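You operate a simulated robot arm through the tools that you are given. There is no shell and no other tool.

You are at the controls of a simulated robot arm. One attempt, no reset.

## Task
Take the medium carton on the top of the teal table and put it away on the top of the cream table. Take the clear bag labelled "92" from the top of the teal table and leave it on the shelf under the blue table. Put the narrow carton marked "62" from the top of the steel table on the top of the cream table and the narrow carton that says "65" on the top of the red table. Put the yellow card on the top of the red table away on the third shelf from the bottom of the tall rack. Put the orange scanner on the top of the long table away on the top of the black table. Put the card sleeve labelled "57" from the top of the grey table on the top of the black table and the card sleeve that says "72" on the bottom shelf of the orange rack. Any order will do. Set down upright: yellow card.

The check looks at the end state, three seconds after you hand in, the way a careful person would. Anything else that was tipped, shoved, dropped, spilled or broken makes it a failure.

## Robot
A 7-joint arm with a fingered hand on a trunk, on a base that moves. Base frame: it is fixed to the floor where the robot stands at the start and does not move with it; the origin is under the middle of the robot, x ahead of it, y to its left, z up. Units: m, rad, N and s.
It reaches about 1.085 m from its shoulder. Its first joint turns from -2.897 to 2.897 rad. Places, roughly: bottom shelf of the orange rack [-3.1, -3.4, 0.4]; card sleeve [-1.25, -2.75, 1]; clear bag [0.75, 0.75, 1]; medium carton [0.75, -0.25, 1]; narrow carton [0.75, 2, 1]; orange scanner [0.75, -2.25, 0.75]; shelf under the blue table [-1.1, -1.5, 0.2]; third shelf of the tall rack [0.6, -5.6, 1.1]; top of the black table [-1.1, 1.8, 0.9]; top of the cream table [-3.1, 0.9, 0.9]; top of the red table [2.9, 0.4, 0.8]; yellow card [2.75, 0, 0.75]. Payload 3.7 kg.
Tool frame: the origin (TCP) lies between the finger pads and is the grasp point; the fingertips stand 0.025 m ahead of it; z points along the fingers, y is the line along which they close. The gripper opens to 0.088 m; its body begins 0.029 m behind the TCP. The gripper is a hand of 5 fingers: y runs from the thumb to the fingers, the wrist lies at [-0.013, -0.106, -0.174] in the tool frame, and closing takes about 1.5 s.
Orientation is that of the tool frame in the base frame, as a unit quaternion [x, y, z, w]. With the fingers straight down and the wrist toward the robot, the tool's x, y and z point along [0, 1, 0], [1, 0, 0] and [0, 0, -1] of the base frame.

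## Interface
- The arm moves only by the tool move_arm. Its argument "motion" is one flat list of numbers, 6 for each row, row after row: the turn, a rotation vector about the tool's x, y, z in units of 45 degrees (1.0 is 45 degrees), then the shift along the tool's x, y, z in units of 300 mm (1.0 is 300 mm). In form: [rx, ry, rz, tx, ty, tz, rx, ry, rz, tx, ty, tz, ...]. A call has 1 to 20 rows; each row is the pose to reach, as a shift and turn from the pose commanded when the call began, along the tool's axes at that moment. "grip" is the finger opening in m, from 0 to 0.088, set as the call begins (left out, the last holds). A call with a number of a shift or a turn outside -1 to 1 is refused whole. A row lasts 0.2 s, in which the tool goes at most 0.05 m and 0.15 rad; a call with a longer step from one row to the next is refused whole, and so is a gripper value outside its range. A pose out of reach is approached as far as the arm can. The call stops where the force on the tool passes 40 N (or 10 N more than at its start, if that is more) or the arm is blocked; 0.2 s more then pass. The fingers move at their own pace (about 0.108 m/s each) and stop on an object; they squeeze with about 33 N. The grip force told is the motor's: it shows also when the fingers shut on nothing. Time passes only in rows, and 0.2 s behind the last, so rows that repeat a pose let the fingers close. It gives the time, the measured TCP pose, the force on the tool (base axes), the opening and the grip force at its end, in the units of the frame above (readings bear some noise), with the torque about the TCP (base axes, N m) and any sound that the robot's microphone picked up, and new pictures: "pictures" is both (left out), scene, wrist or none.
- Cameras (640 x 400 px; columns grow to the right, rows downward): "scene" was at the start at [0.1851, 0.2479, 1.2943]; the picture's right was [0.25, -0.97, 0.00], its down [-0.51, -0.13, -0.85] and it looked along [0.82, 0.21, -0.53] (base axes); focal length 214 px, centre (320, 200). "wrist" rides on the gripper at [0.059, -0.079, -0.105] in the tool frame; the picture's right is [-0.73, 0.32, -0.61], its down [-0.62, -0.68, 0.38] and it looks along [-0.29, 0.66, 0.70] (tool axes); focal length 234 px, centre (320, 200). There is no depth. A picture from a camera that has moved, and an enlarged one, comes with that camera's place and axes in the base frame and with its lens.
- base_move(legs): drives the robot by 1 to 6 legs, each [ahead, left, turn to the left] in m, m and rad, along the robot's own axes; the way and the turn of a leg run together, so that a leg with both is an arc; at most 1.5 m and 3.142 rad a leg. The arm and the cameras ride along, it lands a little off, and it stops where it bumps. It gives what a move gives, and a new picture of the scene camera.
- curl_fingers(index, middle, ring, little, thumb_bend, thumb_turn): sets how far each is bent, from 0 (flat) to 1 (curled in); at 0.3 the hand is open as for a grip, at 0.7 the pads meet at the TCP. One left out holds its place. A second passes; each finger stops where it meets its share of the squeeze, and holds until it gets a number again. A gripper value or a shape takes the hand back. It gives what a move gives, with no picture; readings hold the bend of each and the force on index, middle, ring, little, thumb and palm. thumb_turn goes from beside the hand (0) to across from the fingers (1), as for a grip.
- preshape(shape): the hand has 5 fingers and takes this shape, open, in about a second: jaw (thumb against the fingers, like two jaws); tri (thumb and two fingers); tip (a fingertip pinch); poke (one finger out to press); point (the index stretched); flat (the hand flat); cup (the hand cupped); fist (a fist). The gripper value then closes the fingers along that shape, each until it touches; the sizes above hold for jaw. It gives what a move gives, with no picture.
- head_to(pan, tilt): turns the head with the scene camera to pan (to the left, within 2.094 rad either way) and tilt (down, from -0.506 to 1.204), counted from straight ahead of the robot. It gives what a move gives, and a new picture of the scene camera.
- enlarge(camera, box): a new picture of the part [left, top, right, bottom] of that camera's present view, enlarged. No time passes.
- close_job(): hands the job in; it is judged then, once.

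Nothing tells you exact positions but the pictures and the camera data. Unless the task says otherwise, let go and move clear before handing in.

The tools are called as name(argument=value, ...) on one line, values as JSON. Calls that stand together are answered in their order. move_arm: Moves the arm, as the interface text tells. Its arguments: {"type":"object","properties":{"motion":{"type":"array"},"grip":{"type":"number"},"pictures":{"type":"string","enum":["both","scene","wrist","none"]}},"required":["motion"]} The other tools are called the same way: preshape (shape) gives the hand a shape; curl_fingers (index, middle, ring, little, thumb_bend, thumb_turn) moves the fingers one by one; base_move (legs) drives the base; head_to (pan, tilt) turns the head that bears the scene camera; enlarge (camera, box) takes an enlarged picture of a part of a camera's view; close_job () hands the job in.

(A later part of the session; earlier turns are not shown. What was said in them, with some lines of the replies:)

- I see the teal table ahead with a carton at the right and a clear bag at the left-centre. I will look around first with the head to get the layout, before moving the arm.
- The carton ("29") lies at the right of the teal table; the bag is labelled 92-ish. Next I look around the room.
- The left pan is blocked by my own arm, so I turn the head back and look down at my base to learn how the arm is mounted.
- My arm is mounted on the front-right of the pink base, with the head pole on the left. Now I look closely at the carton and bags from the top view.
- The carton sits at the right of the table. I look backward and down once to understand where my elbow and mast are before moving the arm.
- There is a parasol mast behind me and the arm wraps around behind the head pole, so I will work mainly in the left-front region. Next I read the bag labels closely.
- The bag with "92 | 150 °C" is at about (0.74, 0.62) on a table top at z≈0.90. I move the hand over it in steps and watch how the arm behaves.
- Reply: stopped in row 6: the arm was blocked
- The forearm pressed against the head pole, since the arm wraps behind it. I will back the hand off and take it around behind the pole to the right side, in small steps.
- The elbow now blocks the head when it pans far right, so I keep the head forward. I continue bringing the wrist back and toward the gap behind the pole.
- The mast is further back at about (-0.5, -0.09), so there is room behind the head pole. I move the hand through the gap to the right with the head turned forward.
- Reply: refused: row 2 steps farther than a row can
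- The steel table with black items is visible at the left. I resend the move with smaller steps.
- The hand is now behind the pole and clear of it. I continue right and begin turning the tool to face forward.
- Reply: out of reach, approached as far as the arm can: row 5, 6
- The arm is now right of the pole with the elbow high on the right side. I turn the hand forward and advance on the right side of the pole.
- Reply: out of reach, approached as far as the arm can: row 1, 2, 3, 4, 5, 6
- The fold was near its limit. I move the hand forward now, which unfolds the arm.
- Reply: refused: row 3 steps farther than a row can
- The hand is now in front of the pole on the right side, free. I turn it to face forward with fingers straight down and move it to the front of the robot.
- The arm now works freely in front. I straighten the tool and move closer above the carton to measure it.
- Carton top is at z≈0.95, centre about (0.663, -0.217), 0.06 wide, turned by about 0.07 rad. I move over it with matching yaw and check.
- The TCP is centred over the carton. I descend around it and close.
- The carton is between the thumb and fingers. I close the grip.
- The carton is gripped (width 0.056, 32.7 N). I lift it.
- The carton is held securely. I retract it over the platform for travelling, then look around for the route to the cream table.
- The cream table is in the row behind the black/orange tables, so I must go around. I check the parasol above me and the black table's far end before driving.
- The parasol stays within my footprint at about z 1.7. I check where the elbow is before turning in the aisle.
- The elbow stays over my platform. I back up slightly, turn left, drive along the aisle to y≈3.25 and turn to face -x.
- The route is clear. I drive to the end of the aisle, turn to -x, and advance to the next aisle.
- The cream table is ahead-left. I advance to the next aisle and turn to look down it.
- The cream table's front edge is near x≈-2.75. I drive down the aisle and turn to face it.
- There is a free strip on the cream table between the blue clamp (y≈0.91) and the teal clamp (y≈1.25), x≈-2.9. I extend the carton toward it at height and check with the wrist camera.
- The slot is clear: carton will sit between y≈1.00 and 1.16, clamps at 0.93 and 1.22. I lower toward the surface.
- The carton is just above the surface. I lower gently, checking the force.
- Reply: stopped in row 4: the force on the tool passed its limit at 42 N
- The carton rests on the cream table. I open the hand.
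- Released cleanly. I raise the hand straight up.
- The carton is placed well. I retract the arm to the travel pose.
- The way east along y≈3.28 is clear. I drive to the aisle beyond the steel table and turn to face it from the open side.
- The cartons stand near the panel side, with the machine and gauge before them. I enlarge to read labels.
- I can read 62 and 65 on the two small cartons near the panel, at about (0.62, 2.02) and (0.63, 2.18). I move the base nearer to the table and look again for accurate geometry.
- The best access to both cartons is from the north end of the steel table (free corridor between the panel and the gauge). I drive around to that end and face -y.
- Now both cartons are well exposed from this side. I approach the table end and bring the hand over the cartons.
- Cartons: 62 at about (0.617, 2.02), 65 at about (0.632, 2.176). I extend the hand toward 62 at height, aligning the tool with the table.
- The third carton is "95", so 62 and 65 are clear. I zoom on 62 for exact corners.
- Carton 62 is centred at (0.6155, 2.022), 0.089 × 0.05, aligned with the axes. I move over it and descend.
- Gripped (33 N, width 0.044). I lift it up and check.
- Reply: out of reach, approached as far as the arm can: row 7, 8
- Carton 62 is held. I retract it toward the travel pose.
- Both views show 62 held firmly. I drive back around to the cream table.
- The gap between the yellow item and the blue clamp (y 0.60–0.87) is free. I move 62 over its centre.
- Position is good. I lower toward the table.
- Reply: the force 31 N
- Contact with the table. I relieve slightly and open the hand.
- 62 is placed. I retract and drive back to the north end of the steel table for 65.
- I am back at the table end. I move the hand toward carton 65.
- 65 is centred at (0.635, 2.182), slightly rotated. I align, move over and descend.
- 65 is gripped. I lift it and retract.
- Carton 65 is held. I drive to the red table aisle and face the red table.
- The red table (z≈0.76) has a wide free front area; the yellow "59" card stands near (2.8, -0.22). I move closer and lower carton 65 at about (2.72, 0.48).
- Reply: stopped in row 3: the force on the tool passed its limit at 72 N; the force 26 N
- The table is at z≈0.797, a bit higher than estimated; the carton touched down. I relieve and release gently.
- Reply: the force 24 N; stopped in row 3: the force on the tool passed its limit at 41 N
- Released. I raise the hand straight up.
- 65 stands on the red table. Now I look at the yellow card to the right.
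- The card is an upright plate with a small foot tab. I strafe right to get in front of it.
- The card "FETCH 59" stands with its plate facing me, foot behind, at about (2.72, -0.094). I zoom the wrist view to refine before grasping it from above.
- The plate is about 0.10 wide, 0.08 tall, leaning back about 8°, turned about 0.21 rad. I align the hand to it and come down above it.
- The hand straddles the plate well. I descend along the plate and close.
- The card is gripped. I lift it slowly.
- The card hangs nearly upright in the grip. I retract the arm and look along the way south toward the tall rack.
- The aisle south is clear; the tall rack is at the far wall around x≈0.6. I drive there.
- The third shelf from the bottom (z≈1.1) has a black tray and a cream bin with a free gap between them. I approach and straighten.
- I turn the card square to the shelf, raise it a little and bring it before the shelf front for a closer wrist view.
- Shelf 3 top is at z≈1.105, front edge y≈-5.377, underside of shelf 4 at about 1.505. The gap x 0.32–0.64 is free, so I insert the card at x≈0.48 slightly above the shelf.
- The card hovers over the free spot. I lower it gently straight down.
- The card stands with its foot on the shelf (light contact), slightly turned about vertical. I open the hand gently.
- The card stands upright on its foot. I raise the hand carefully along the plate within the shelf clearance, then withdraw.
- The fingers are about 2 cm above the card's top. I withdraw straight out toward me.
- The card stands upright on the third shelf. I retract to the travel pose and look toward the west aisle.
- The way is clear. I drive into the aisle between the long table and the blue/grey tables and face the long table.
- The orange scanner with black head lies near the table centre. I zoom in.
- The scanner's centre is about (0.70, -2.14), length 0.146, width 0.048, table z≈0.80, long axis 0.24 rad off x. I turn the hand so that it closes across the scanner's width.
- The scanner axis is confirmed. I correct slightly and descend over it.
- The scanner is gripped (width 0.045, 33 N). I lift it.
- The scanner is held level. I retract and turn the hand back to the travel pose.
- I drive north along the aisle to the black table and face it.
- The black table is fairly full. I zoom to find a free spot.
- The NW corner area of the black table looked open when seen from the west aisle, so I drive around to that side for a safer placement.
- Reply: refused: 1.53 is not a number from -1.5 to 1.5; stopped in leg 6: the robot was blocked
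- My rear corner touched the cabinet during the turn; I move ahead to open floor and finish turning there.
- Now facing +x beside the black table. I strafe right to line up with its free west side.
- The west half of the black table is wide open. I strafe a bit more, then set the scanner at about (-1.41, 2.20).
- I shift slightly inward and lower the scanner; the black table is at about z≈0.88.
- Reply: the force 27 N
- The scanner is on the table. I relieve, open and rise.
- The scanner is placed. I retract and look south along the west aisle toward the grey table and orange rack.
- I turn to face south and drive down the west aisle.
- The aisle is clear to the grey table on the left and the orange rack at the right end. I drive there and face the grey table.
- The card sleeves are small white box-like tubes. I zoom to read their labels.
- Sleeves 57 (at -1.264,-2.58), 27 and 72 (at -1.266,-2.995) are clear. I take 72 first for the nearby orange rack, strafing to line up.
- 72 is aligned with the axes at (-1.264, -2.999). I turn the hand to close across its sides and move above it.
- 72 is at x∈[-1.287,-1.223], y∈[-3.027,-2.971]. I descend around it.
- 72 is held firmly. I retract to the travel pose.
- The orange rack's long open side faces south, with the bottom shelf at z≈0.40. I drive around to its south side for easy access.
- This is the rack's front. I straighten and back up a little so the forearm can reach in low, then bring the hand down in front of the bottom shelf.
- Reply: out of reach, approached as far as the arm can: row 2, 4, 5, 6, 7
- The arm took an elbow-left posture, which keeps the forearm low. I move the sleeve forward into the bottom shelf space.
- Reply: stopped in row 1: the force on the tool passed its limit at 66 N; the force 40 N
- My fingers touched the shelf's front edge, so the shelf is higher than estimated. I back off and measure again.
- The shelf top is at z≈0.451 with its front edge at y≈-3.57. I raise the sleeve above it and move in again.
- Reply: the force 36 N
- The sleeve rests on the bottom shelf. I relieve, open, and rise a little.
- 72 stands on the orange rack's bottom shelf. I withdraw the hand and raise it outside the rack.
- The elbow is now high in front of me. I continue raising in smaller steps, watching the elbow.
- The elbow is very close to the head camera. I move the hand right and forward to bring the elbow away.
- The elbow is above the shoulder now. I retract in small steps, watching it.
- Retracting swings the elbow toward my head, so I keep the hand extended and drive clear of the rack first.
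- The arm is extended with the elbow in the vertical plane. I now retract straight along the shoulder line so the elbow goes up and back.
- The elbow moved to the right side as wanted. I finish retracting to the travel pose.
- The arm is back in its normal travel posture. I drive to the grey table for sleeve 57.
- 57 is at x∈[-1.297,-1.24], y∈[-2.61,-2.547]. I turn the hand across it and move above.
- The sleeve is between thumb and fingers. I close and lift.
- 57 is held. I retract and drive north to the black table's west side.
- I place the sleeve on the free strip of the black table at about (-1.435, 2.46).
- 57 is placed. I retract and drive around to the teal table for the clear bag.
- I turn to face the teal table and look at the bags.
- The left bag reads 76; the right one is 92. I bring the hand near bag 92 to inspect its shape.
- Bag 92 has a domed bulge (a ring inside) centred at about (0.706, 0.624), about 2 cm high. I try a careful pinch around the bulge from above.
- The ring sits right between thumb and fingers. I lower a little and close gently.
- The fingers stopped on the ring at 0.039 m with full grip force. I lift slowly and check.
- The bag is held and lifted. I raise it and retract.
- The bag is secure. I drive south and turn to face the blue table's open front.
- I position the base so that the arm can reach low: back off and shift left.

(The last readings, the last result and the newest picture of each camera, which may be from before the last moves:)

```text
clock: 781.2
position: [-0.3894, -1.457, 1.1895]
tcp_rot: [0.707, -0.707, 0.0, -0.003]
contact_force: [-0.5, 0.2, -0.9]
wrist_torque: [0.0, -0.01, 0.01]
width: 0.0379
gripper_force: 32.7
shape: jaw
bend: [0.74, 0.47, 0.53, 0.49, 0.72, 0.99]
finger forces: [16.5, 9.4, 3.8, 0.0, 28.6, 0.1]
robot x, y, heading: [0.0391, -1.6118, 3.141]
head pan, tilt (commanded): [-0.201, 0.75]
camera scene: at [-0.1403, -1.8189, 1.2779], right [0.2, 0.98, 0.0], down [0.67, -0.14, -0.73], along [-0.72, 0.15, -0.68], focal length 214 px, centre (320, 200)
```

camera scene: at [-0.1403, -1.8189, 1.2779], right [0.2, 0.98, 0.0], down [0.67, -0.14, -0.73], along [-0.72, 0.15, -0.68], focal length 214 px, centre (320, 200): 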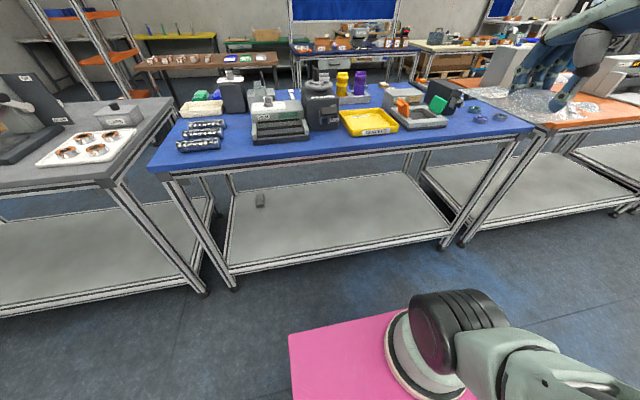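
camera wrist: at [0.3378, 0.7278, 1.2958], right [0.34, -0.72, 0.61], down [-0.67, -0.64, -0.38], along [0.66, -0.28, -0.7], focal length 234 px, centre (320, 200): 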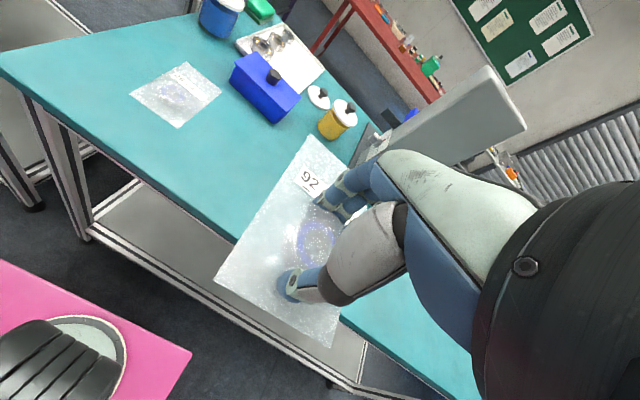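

The lower shelf is free in the middle. I turn the hand so the bag's long side lies along the table, and bring it in front of the table edge.

move_arm(motion=[0, 0, 0.166, 0, 0.083, 0, 0, 0, 0.333, 0, 0.167, 0, 0, 0, 0.5, 0, 0.25, 0, 0, 0, 0.667, 0, 0.333, 0, 0, 0, 0.833, 0, 0.417, 0, 0, 0, 1.0, 0, 0.5, 0], pictures="none")

move_arm(motion=[0, 0, 0.166, 0.047, 0.055, 0, 0, 0, 0.333, 0.094, 0.11, 0, 0, 0, 0.5, 0.141, 0.165, 0, 0, 0, 0.667, 0.189, 0.22, 0, 0, 0, 0.833, 0.236, 0.275, 0, 0, 0, 1.0, 0.283, 0.33, 0, 0, 0, 1.0, 0.283, 0.33, 0], pictures="both")

```text
clock: 782.6
position: [-0.5403, -1.4551, 1.1916]
tcp_rot: [-0.38, 0.925, 0.001, 0.002]
contact_force: [-0.5, 0.3, -1.1]
wrist_torque: [0.01, -0.02, -0.01]
width: 0.0381
gripper_force: 33.1
shape: jaw
bend: [0.74, 0.47, 0.53, 0.49, 0.72, 0.99]
finger forces: [16.4, 9.3, 3.8, 0.0, 28.6, 0.0]
robot x, y, heading: [0.0402, -1.6108, 3.139]
head pan, tilt (commanded): [-0.201, 0.75]
```

```text
clock: 784.2
position: [-0.6684, -1.4477, 1.1892]
tcp_rot: [0.002, 1.0, 0.002, 0.002]
contact_force: [-0.3, 0.0, -0.7]
wrist_torque: [0.01, -0.03, -0.01]
width: 0.0383
gripper_force: 32.6
shape: jaw
bend: [0.74, 0.47, 0.53, 0.49, 0.72, 0.99]
finger forces: [16.5, 9.4, 4.0, 0.1, 28.5, 0.1]
robot x, y, heading: [0.0455, -1.6117, 3.146]
head pan, tilt (commanded): [-0.201, 0.75]
camera scene: at [-0.1403, -1.8189, 1.2779], right [0.2, 0.98, 0.0], down [0.67, -0.14, -0.73], along [-0.72, 0.15, -0.68], focal length 214 px, centre (320, 200)
camera wrist: at [-0.729, -1.5251, 1.2935], right [0.72, 0.32, 0.61], down [0.62, -0.68, -0.38], along [0.3, 0.66, -0.69], focal length 234 px, centre (320, 200)
```

scene: 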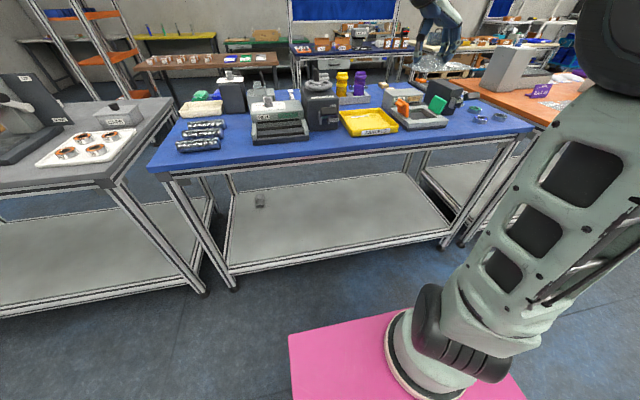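
wrist: 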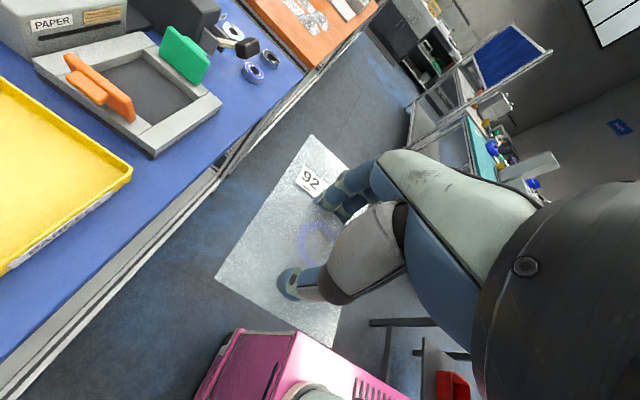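

I shift slightly away from the table edge for clearance, then lower the bag in front of the table in steps.

move_arm(motion=[0, 0, 0, -0.07, 0, 0, 0, 0, 0, -0.14, 0, 0.05, 0, 0, 0, -0.14, 0, 0.18, 0, 0, 0, -0.14, 0, 0.32, 0, 0, 0, -0.14, 0, 0.46, 0, 0, 0, -0.14, 0, 0.6, 0, 0, 0, -0.14, 0, 0.74, 0, 0, 0, -0.14, 0, 0.88, 0, 0, 0, -0.14, 0, 1.0], pictures="both")

```text
clock: 786.2
position: [-0.6246, -1.4462, 0.889]
tcp_rot: [0.0, 1.0, 0.002, 0.003]
contact_force: [-0.7, 0.0, -0.5]
wrist_torque: [-0.03, 0.01, 0.01]
width: 0.0378
gripper_force: 33.0
shape: jaw
bend: [0.74, 0.47, 0.53, 0.49, 0.72, 0.99]
finger forces: [16.4, 9.6, 4.0, 0.0, 28.5, 0.1]
robot x, y, heading: [0.0445, -1.6121, 3.138]
head pan, tilt (commanded): [-0.201, 0.75]
camera scene: at [-0.1402, -1.8189, 1.2779], right [0.2, 0.98, 0.0], down [0.67, -0.14, -0.73], along [-0.72, 0.15, -0.68], focal length 214 px, centre (320, 200)
camera wrist: at [-0.6847, -1.5242, 0.994], right [0.72, 0.32, 0.61], down [0.62, -0.68, -0.38], along [0.29, 0.66, -0.69], focal length 234 px, centre (320, 200)
```

scene: 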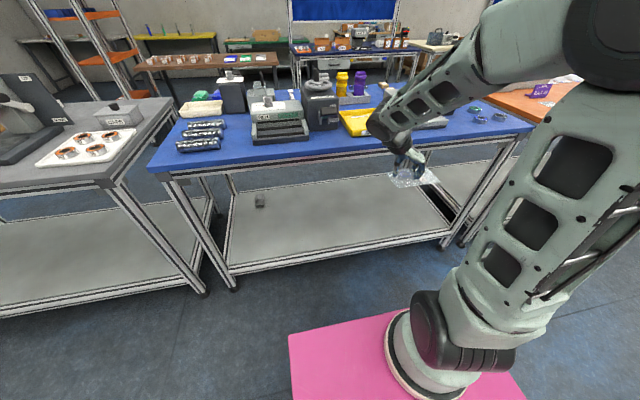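
wrist: 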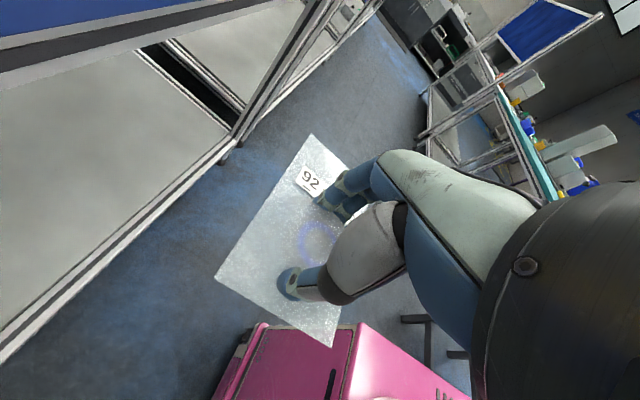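

enlarge(camera="wrist", box=[80, 120, 260, 260])

enlarge(camera="scene", box=[200, 170, 480, 300])

```text
2.86 times, centred on (170, 190) of wrist
camera zoom: at [-0.6847, -1.5242, 0.994], right [0.72, 0.32, 0.61], down [0.62, -0.68, -0.38], along [0.29, 0.66, -0.69], focal length 669 px, centre (749, 229)
```

zoom: 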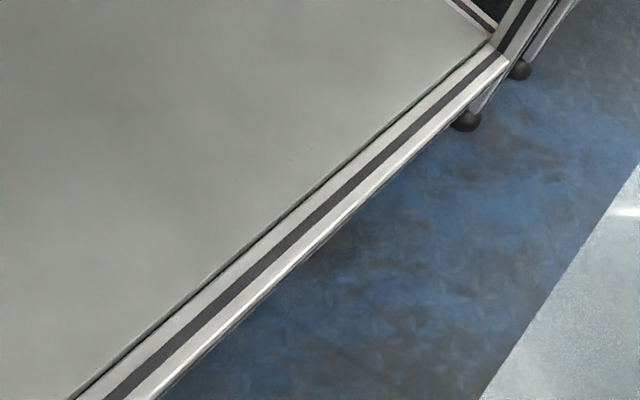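

```text
2.29 times, centred on (340, 235) of scene
camera zoom: at [-0.1402, -1.8189, 1.2779], right [0.2, 0.98, 0.0], down [0.67, -0.14, -0.73], along [-0.72, 0.15, -0.68], focal length 490 px, centre (274, 120)
```

zoom: 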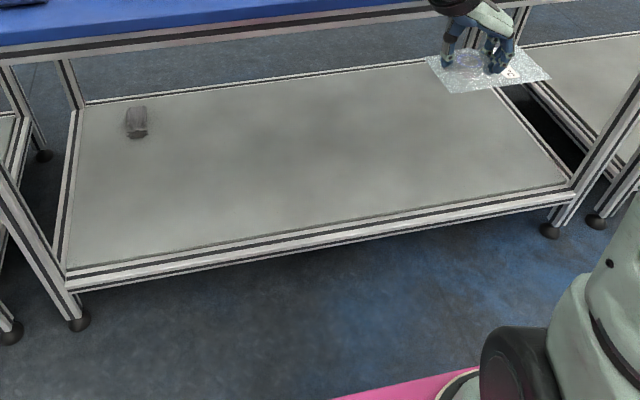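

The shelf surface is at z≈0.19. I continue lowering in front of the table.

move_arm(motion=[0, 0, 0, 0, 0, 0.13, 0, 0, 0, 0, 0, 0.26, 0, 0, 0, 0, 0, 0.39, 0, 0, 0, 0, 0, 0.52, 0, 0, 0, 0, 0, 0.65, 0, 0, 0, 0, 0, 0.78, 0, 0, 0, 0, 0, 0.9, 0, 0, 0, 0, 0, 1.0], pictures="both")

```text
clock: 788.0
position: [-0.6216, -1.4459, 0.5885]
tcp_rot: [0.001, 1.0, 0.002, 0.003]
contact_force: [-0.2, 0.0, -1.8]
wrist_torque: [0.0, -0.01, 0.03]
width: 0.0382
gripper_force: 33.4
shape: jaw
bend: [0.74, 0.47, 0.53, 0.49, 0.72, 0.99]
finger forces: [16.4, 9.5, 3.9, 0.1, 28.5, 0.0]
robot x, y, heading: [0.0411, -1.6162, 3.144]
head pan, tilt (commanded): [-0.201, 0.75]
camera scene: at [-0.1403, -1.8188, 1.2779], right [0.2, 0.98, 0.0], down [0.67, -0.14, -0.73], along [-0.72, 0.15, -0.68], focal length 214 px, centre (320, 200)
camera wrist: at [-0.6808, -1.5224, 0.6933], right [0.72, 0.32, 0.61], down [0.62, -0.68, -0.38], along [0.3, 0.66, -0.69], focal length 234 px, centre (320, 200)
```

scene: 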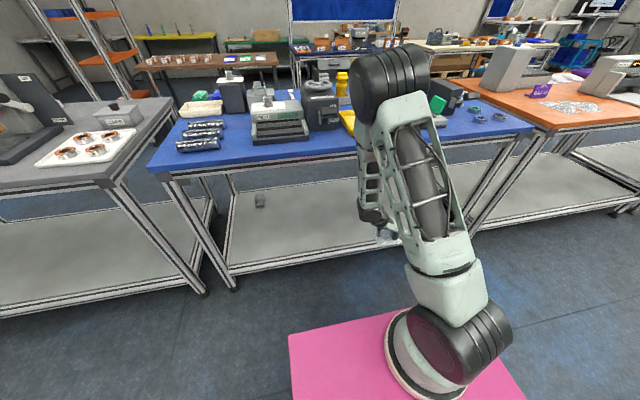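
wrist: 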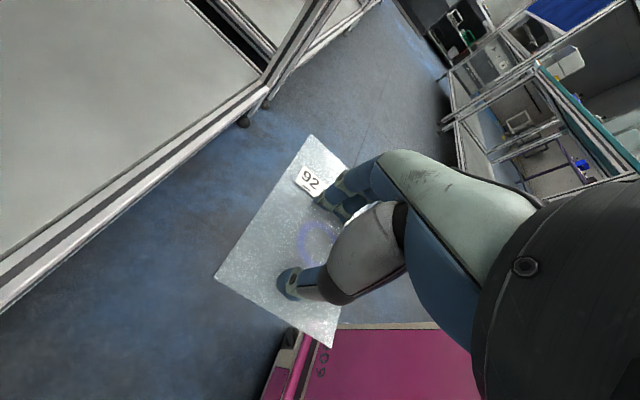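

The elbow is in front of the table edge. I lower further before moving in, so the forearm stays below the table top.

move_arm(motion=[0, 0, 0, 0, 0, 0.12, 0, 0, 0, 0, 0, 0.24, 0, 0, 0, 0, 0, 0.36, 0, 0, 0, 0, 0, 0.48, 0, 0, 0, 0, 0, 0.6, 0, 0, 0, 0, 0, 0.72, 0, 0, 0, 0, 0, 0.84, 0, 0, 0, 0, 0, 0.93], pictures="both")

```text
clock: 789.8
position: [-0.6236, -1.4456, 0.3082]
tcp_rot: [0.0, 1.0, 0.002, 0.003]
contact_force: [0.2, 0.1, -0.6]
wrist_torque: [-0.01, 0.03, 0.0]
width: 0.038
gripper_force: 33.0
shape: jaw
bend: [0.74, 0.47, 0.53, 0.49, 0.72, 0.99]
finger forces: [16.4, 9.8, 4.1, 0.0, 28.6, 0.0]
robot x, y, heading: [0.0423, -1.6102, 3.142]
head pan, tilt (commanded): [-0.201, 0.75]
camera scene: at [-0.1404, -1.8189, 1.2779], right [0.2, 0.98, 0.0], down [0.67, -0.14, -0.73], along [-0.72, 0.15, -0.68], focal length 214 px, centre (320, 200)
camera wrist: at [-0.6818, -1.5221, 0.4127], right [0.72, 0.32, 0.61], down [0.62, -0.68, -0.38], along [0.29, 0.66, -0.69], focal length 234 px, centre (320, 200)
```

scene: 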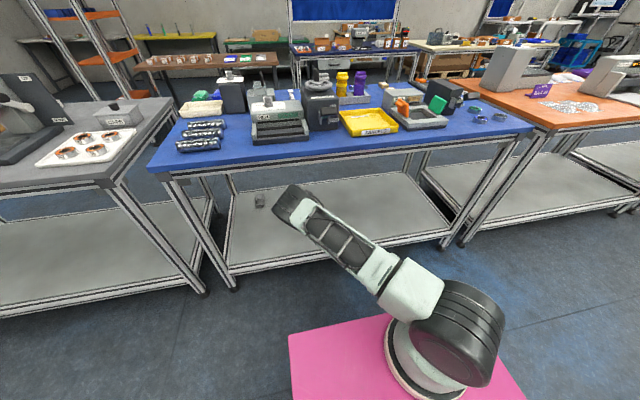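
wrist: 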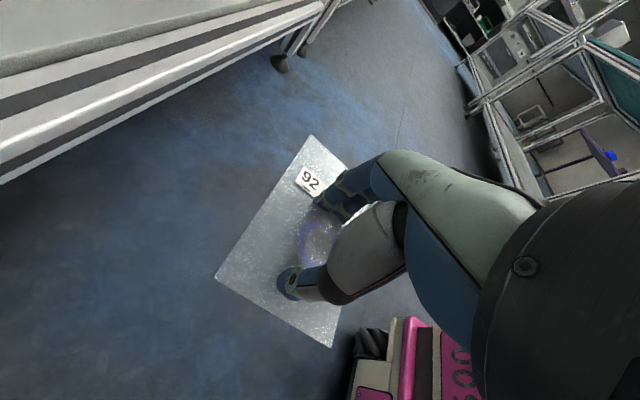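

The arm took the elbow-left posture again, which is low and clear of the table. I move the bag in over the shelf.

move_arm(motion=[0, 0, 0, 0.12, 0, 0, 0, 0, 0, 0.24, 0, 0, 0, 0, 0, 0.36, 0, 0, 0, 0, 0, 0.48, 0, 0, 0, 0, 0, 0.6, 0, 0], pictures="both")

```text
clock: 791.0
position: [-0.8036, -1.4441, 0.3077]
tcp_rot: [0.001, 1.0, 0.002, 0.004]
contact_force: [0.1, -0.6, -1.2]
wrist_torque: [-0.01, 0.02, -0.02]
width: 0.0378
gripper_force: 33.2
shape: jaw
bend: [0.74, 0.47, 0.53, 0.49, 0.72, 0.99]
finger forces: [16.4, 9.7, 4.0, 0.0, 28.6, 0.0]
robot x, y, heading: [0.0487, -1.61, 3.145]
head pan, tilt (commanded): [-0.201, 0.75]
camera scene: at [-0.1404, -1.8189, 1.2779], right [0.2, 0.98, 0.0], down [0.67, -0.14, -0.73], along [-0.72, 0.15, -0.68], focal length 214 px, centre (320, 200)
camera wrist: at [-0.8629, -1.5211, 0.4137], right [0.72, 0.32, 0.61], down [0.62, -0.68, -0.38], along [0.3, 0.66, -0.69], focal length 234 px, centre (320, 200)
```

scene: 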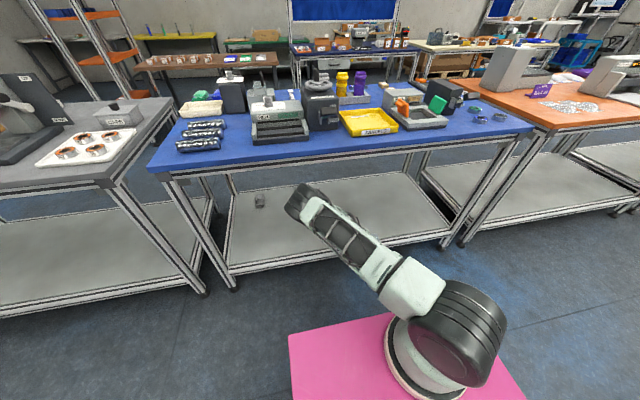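
wrist: 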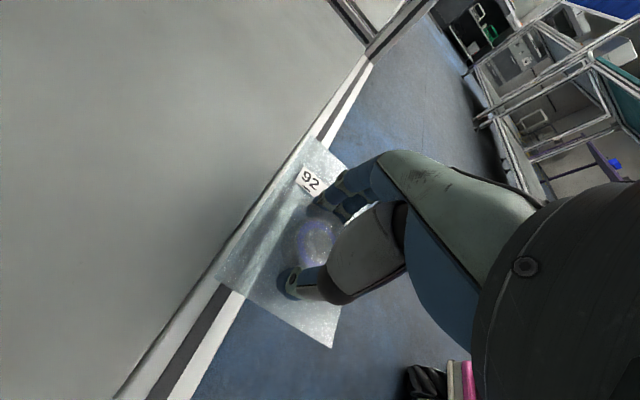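

move_arm(motion=[0, 0, 0, 0.12, 0, 0, 0, 0, 0, 0.24, 0, 0, 0, 0, 0, 0.36, 0, 0, 0, 0, 0, 0.46, 0, 0, 0, 0, 0, 0.46, 0, 0], pictures="both")

```text
clock: 792.2
position: [-0.9409, -1.4434, 0.3054]
tcp_rot: [0.001, 1.0, 0.002, 0.003]
contact_force: [-0.1, -0.2, -0.8]
wrist_torque: [0.0, -0.01, -0.02]
width: 0.038
gripper_force: 33.1
shape: jaw
bend: [0.74, 0.47, 0.53, 0.49, 0.72, 0.99]
finger forces: [16.4, 9.8, 4.1, 0.0, 28.7, 0.0]
robot x, y, heading: [0.0401, -1.6136, 3.135]
head pan, tilt (commanded): [-0.201, 0.75]
camera scene: at [-0.1404, -1.8189, 1.2779], right [0.2, 0.98, 0.0], down [0.67, -0.14, -0.73], along [-0.72, 0.15, -0.68], focal length 214 px, centre (320, 200)
camera wrist: at [-1.0002, -1.5213, 0.4112], right [0.72, 0.32, 0.61], down [0.62, -0.68, -0.38], along [0.3, 0.66, -0.69], focal length 234 px, centre (320, 200)
```

scene: 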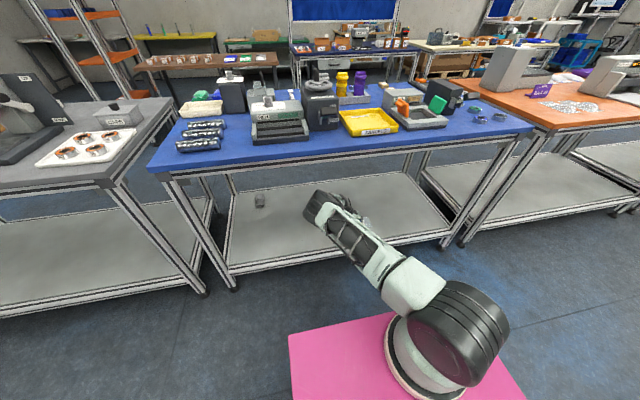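
wrist: 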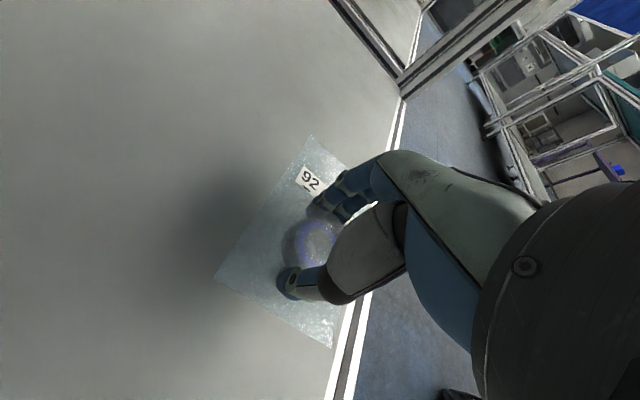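

move_arm(motion=[0, 0, 0, 0, 0, 0.05, 0, 0, 0, 0, 0, 0.1, 0, 0, 0, 0, 0, 0.15, 0, 0, 0, 0, 0, 0.2, 0, 0, 0, 0, 0, 0.2], pictures="wrist")

move_arm(motion=[0, 0, 0, 0, 0, 0.015, 0, 0, 0, 0, 0, 0.03, 0, 0, 0, 0, 0, 0.03], pictures="none")

```text
clock: 793.4
position: [-0.9417, -1.4425, 0.2483]
tcp_rot: [0.001, 1.0, 0.002, 0.002]
contact_force: [2.1, -0.7, 11.9]
wrist_torque: [0.03, -0.05, 0.01]
width: 0.0383
gripper_force: 33.5
shape: jaw
bend: [0.74, 0.47, 0.53, 0.49, 0.72, 0.99]
finger forces: [16.8, 10.2, 4.8, 0.0, 30.3, 0.1]
robot x, y, heading: [0.0423, -1.6099, 3.139]
head pan, tilt (commanded): [-0.201, 0.75]
camera wrist: at [-1.0012, -1.5208, 0.3543], right [0.72, 0.32, 0.61], down [0.62, -0.68, -0.38], along [0.29, 0.66, -0.69], focal length 234 px, centre (320, 200)
```

wrist: 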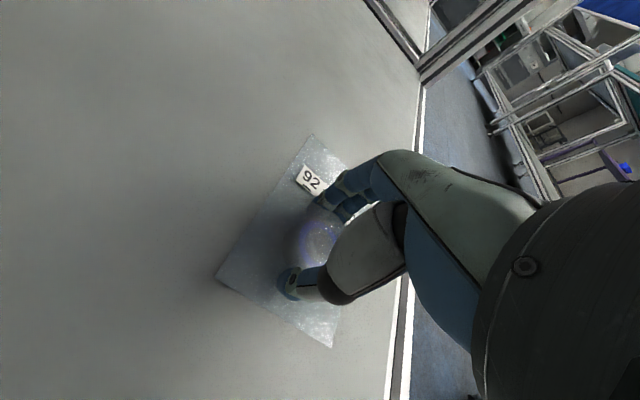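

```text
clock: 793.9
position: [-0.9453, -1.4432, 0.2473]
tcp_rot: [0.0, 1.0, 0.003, 0.001]
contact_force: [3.7, -0.6, 16.1]
wrist_torque: [-0.06, -0.1, -0.02]
width: 0.0392
gripper_force: 32.8
shape: jaw
bend: [0.74, 0.47, 0.53, 0.49, 0.72, 1.0]
finger forces: [17.3, 10.7, 5.5, 0.1, 33.0, 0.1]
robot x, y, heading: [0.0434, -1.6151, 3.141]
head pan, tilt (commanded): [-0.201, 0.75]
stopped in row 2: the force on the tool passed its limit at 47 N (the readings are from after the stop); the commanded pose is now the measured one
```

The bag touches the shelf (z≈0.22). I relieve the pressure and open the hand.

move_arm(motion=[0, 0, 0, 0, 0, -0.004, 0, 0, 0, 0, 0, -0.004, 0, 0, 0, 0, 0, -0.004, 0, 0, 0, 0, 0, -0.004, 0, 0, 0, 0, 0, -0.004, 0, 0, 0, 0, 0, -0.004], grip=0.088, pictures="wrist")

```text
clock: 795.3
position: [-0.944, -1.4428, 0.2478]
tcp_rot: [0.001, 1.0, 0.002, 0.001]
contact_force: [0.0, -0.8, 3.0]
wrist_torque: [0.14, -0.05, -0.04]
width: 0.087
gripper_force: 0.0
shape: jaw
bend: [0.3, 0.3, 0.3, 0.3, 0.3, 0.98]
finger forces: [0.0, 3.0, 0.0, 0.1, 0.1, 0.0]
robot x, y, heading: [0.0468, -1.6102, 3.142]
head pan, tilt (commanded): [-0.201, 0.75]
camera wrist: at [-1.0021, -1.5206, 0.353], right [0.72, 0.32, 0.61], down [0.62, -0.68, -0.39], along [0.29, 0.66, -0.69], focal length 234 px, centre (320, 200)
```

wrist: 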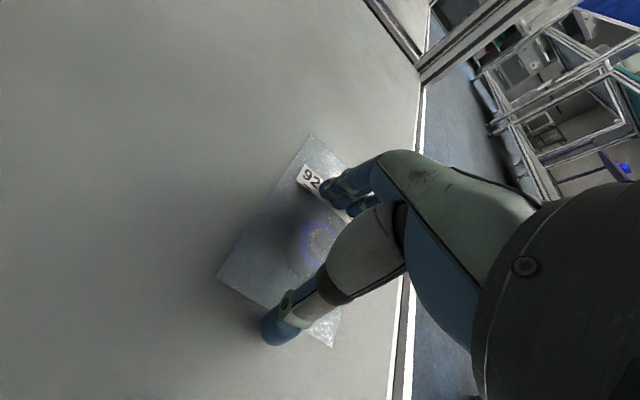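

move_arm(motion=[0, 0, 0, 0, 0, -0.03, 0, 0, 0, 0, 0, -0.07, 0, 0, 0, 0, 0, -0.13, 0, 0, 0, 0, 0, -0.2, 0, 0, 0, 0, 0, -0.27, 0, 0, 0, 0, 0, -0.27], pictures="both")

```text
clock: 796.7
position: [-0.942, -1.4422, 0.3291]
tcp_rot: [0.001, 1.0, 0.003, 0.002]
contact_force: [0.1, 0.5, 0.4]
wrist_torque: [0.03, -0.02, 0.03]
width: 0.0876
gripper_force: 0.1
shape: jaw
bend: [0.3, 0.3, 0.3, 0.3, 0.3, 0.98]
finger forces: [0.0, 0.1, 0.0, 0.1, 0.0, 0.1]
robot x, y, heading: [0.0428, -1.6106, 3.142]
head pan, tilt (commanded): [-0.201, 0.75]
camera scene: at [-0.1403, -1.8189, 1.2779], right [0.2, 0.98, 0.0], down [0.67, -0.14, -0.73], along [-0.72, 0.15, -0.68], focal length 214 px, centre (320, 200)
camera wrist: at [-1.0013, -1.5204, 0.4347], right [0.72, 0.32, 0.61], down [0.62, -0.68, -0.39], along [0.29, 0.66, -0.69], focal length 234 px, centre (320, 200)
```

scene: 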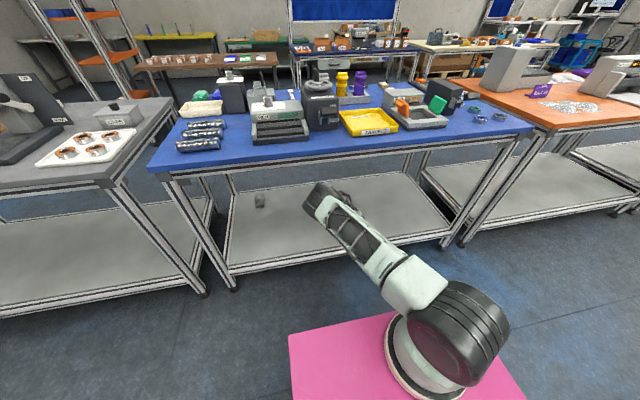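
wrist: 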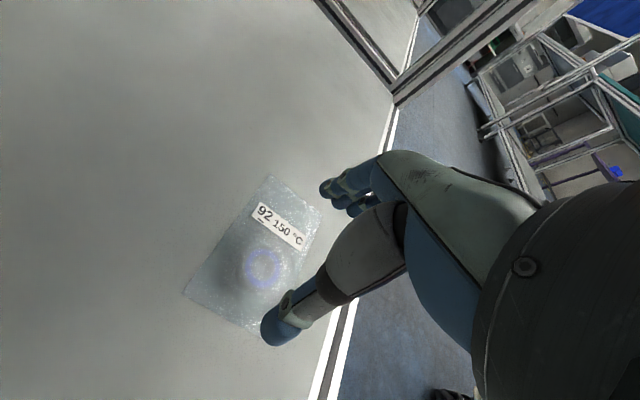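

The bag lies on the shelf. I withdraw the hand from under the table.

move_arm(motion=[0, 0, 0, -0.1, 0, 0, 0, 0, 0, -0.22, 0, 0, 0, 0, 0, -0.35, 0, 0, 0, 0, 0, -0.48, 0, 0, 0, 0, 0, -0.61, 0, 0, 0, 0, 0, -0.74, 0, 0, 0, 0, 0, -0.87, 0, 0, 0, 0, 0, -1.0, 0, 0], pictures="both")

enlarge(camera="wrist", box=[0, 0, 320, 200])

```text
clock: 798.5
position: [-0.6451, -1.4434, 0.3292]
tcp_rot: [0.001, 1.0, 0.003, 0.001]
contact_force: [-0.5, -0.2, -0.2]
wrist_torque: [-0.05, 0.0, 0.01]
width: 0.0877
gripper_force: 0.0
shape: jaw
bend: [0.3, 0.3, 0.3, 0.3, 0.3, 0.98]
finger forces: [0.0, 0.0, 0.0, 0.1, 0.0, 0.0]
robot x, y, heading: [0.043, -1.611, 3.137]
head pan, tilt (commanded): [-0.201, 0.75]
camera scene: at [-0.1403, -1.819, 1.2779], right [0.2, 0.98, 0.0], down [0.67, -0.14, -0.73], along [-0.72, 0.15, -0.68], focal length 214 px, centre (320, 200)
camera wrist: at [-0.7022, -1.5209, 0.4351], right [0.72, 0.32, 0.61], down [0.62, -0.68, -0.39], along [0.29, 0.66, -0.69], focal length 234 px, centre (320, 200)
```

scene: 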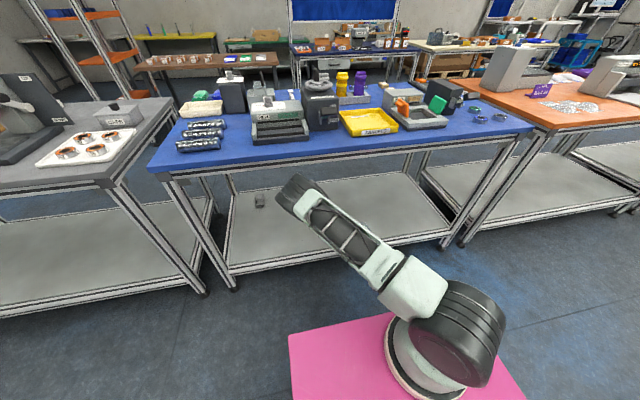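
wrist: 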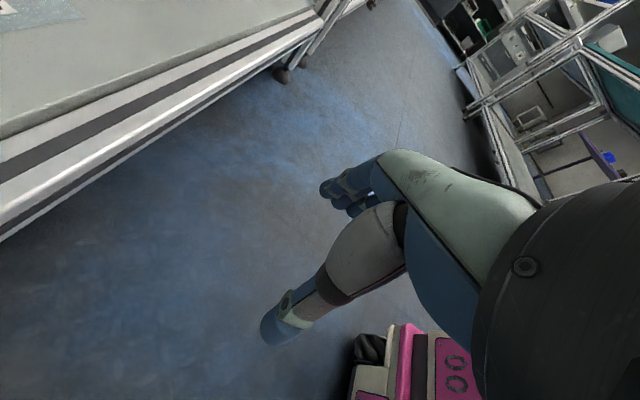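

```text
2.00 times, centred on (160, 100) of wrist
camera zoom: at [-0.7022, -1.5209, 0.4351], right [0.72, 0.32, 0.61], down [0.62, -0.68, -0.39], along [0.29, 0.66, -0.69], focal length 468 px, centre (640, 400)
```

zoom: 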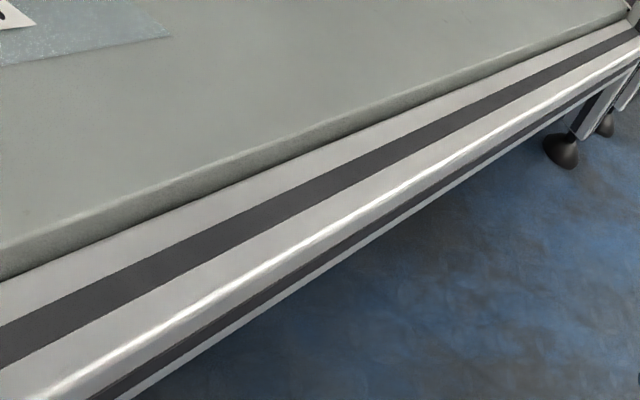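

The bag lies flat on the shelf. I raise the hand in front of the table in steps.

move_arm(motion=[0, 0, 0, 0, 0, -0.13, 0, 0, 0, 0, 0, -0.27, 0, 0, 0, 0, 0, -0.41, 0, 0, 0, 0, 0, -0.55, 0, 0, 0, 0, 0, -0.69, 0, 0, 0, 0, 0, -0.83, 0, 0, 0, 0, 0, -0.97], pictures="scene")

move_arm(motion=[0, 0, 0, 0, 0, -0.13, 0, 0, 0, 0, 0, -0.27, 0, 0, 0, 0, 0, -0.41, 0, 0, 0, 0, 0, -0.55, 0, 0, 0, 0, 0, -0.69, 0, 0, 0, 0, 0, -0.83], pictures="scene")

```text
clock: 800.1
position: [-0.645, -1.4452, 0.6228]
tcp_rot: [0.001, 1.0, 0.002, 0.001]
contact_force: [-0.4, -0.6, -0.4]
wrist_torque: [-0.02, 0.01, -0.06]
width: 0.0876
gripper_force: 0.1
shape: jaw
bend: [0.3, 0.3, 0.3, 0.3, 0.3, 0.98]
finger forces: [0.0, 0.0, 0.1, 0.0, 0.0, 0.0]
robot x, y, heading: [0.0403, -1.6094, 3.139]
head pan, tilt (commanded): [-0.201, 0.75]
camera scene: at [-0.1404, -1.8189, 1.2779], right [0.2, 0.98, 0.0], down [0.67, -0.14, -0.73], along [-0.72, 0.15, -0.68], focal length 214 px, centre (320, 200)
```

scene: 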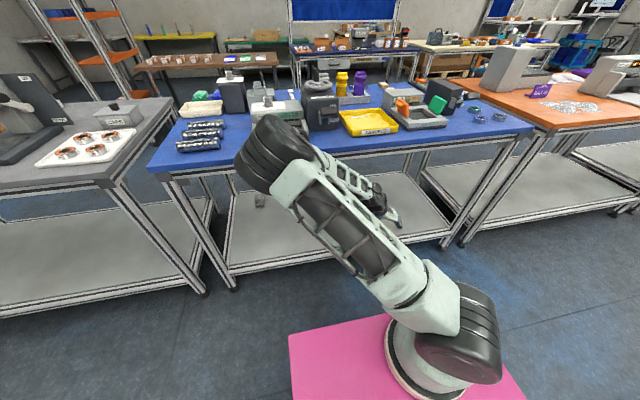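

```text
clock: 801.5
position: [-0.6441, -1.4468, 0.8702]
tcp_rot: [0.001, 1.0, 0.004, 0.002]
contact_force: [0.4, -0.8, -0.4]
wrist_torque: [-0.01, 0.01, 0.01]
width: 0.0875
gripper_force: 0.1
shape: jaw
bend: [0.3, 0.3, 0.3, 0.3, 0.3, 0.98]
finger forces: [0.1, 0.0, 0.1, 0.0, 0.0, 0.0]
robot x, y, heading: [0.0446, -1.6088, 3.139]
head pan, tilt (commanded): [-0.201, 0.75]
camera scene: at [-0.1403, -1.8189, 1.2779], right [0.2, 0.98, 0.0], down [0.67, -0.14, -0.73], along [-0.72, 0.15, -0.68], focal length 214 px, centre (320, 200)
```

scene: 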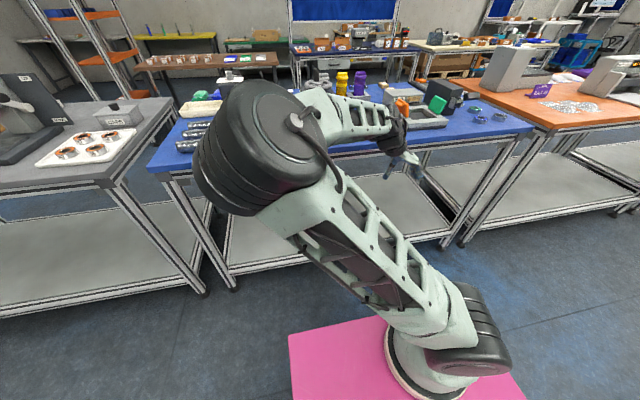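

The hand is clear. I check the bag on the shelf from the head camera.

head_to(pan=-0.45, tilt=0.7)

enlarge(camera="scene", box=[160, 120, 420, 283])

```text
clock: 802.2
position: [-0.6442, -1.4478, 0.8692]
tcp_rot: [0.001, 1.0, 0.003, 0.001]
contact_force: [0.4, 0.6, 0.4]
wrist_torque: [-0.01, 0.03, 0.04]
width: 0.0875
gripper_force: 0.0
shape: jaw
bend: [0.3, 0.3, 0.3, 0.3, 0.3, 0.98]
finger forces: [0.0, 0.1, 0.0, 0.0, 0.0, 0.0]
robot x, y, heading: [0.0433, -1.6125, 3.14]
head pan, tilt (commanded): [-0.45, 0.7]
camera scene: at [-0.1355, -1.7986, 1.2822], right [0.44, 0.9, 0.0], down [0.58, -0.28, -0.76], along [-0.69, 0.33, -0.64], focal length 214 px, centre (320, 200)
```

scene: 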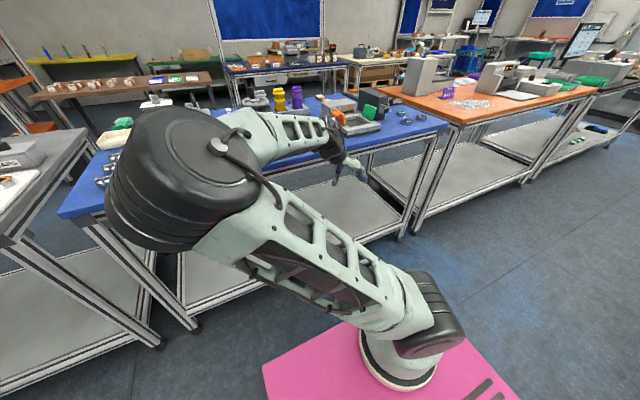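

```text
2.45 times, centred on (290, 202) of scene
camera zoom: at [-0.1355, -1.7986, 1.2822], right [0.44, 0.9, 0.0], down [0.58, -0.28, -0.76], along [-0.69, 0.33, -0.64], focal length 526 px, centre (394, 196)
```

zoom: 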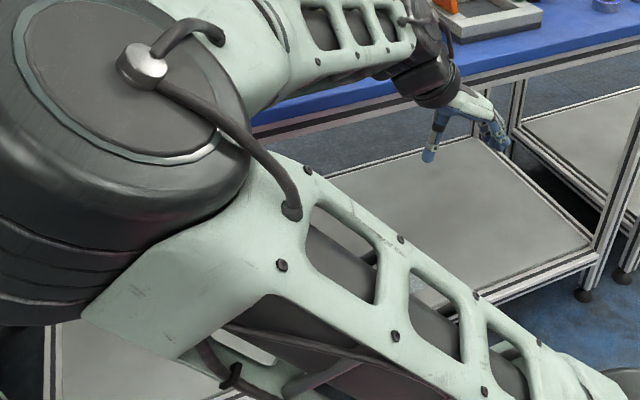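

Every item is in place and the hand is empty and clear of everything, with no contact forces. I hand the job in.

close_job()

```text
The job is handed in.
```

All eight items are at their destinations, and I handed the job in with the hand empty and clear of everything. I saw each item in place after releasing it, but did not go back for a second look before handing in.

| Item | Moved to |
|---|---|
| Medium carton (29) | Top of the cream table |
| Narrow carton 62 | Top of the cream table |
| Narrow carton 65 | Top of the red table |
| Yellow card (59) | Third shelf from the bottom of the tall rack, standing upright |
| Orange scanner | Top of the black table |
| Card sleeve 57 | Top of the black table |
| Card sleeve 72 | Bottom shelf of the orange rack |
| Clear bag 92 | Shelf under the blue table |

Three contacts happened along the way:

- **Cabinet:** the rear corner of my base touched the cabinet north of the black table during a turn. The things on top looked undisturbed afterwards.
- **Orange rack:** my fingers, holding sleeve 72, hit the front edge of the bottom shelf at about 66 N on the first try. The sleeve stayed in the grip, I placed it on the second try, and the rack and its bins looked unchanged.
- **Red table:** carton 65 came down harder than intended, at about 72 N, because the table is higher than I had estimated. It looked fine after I let go.
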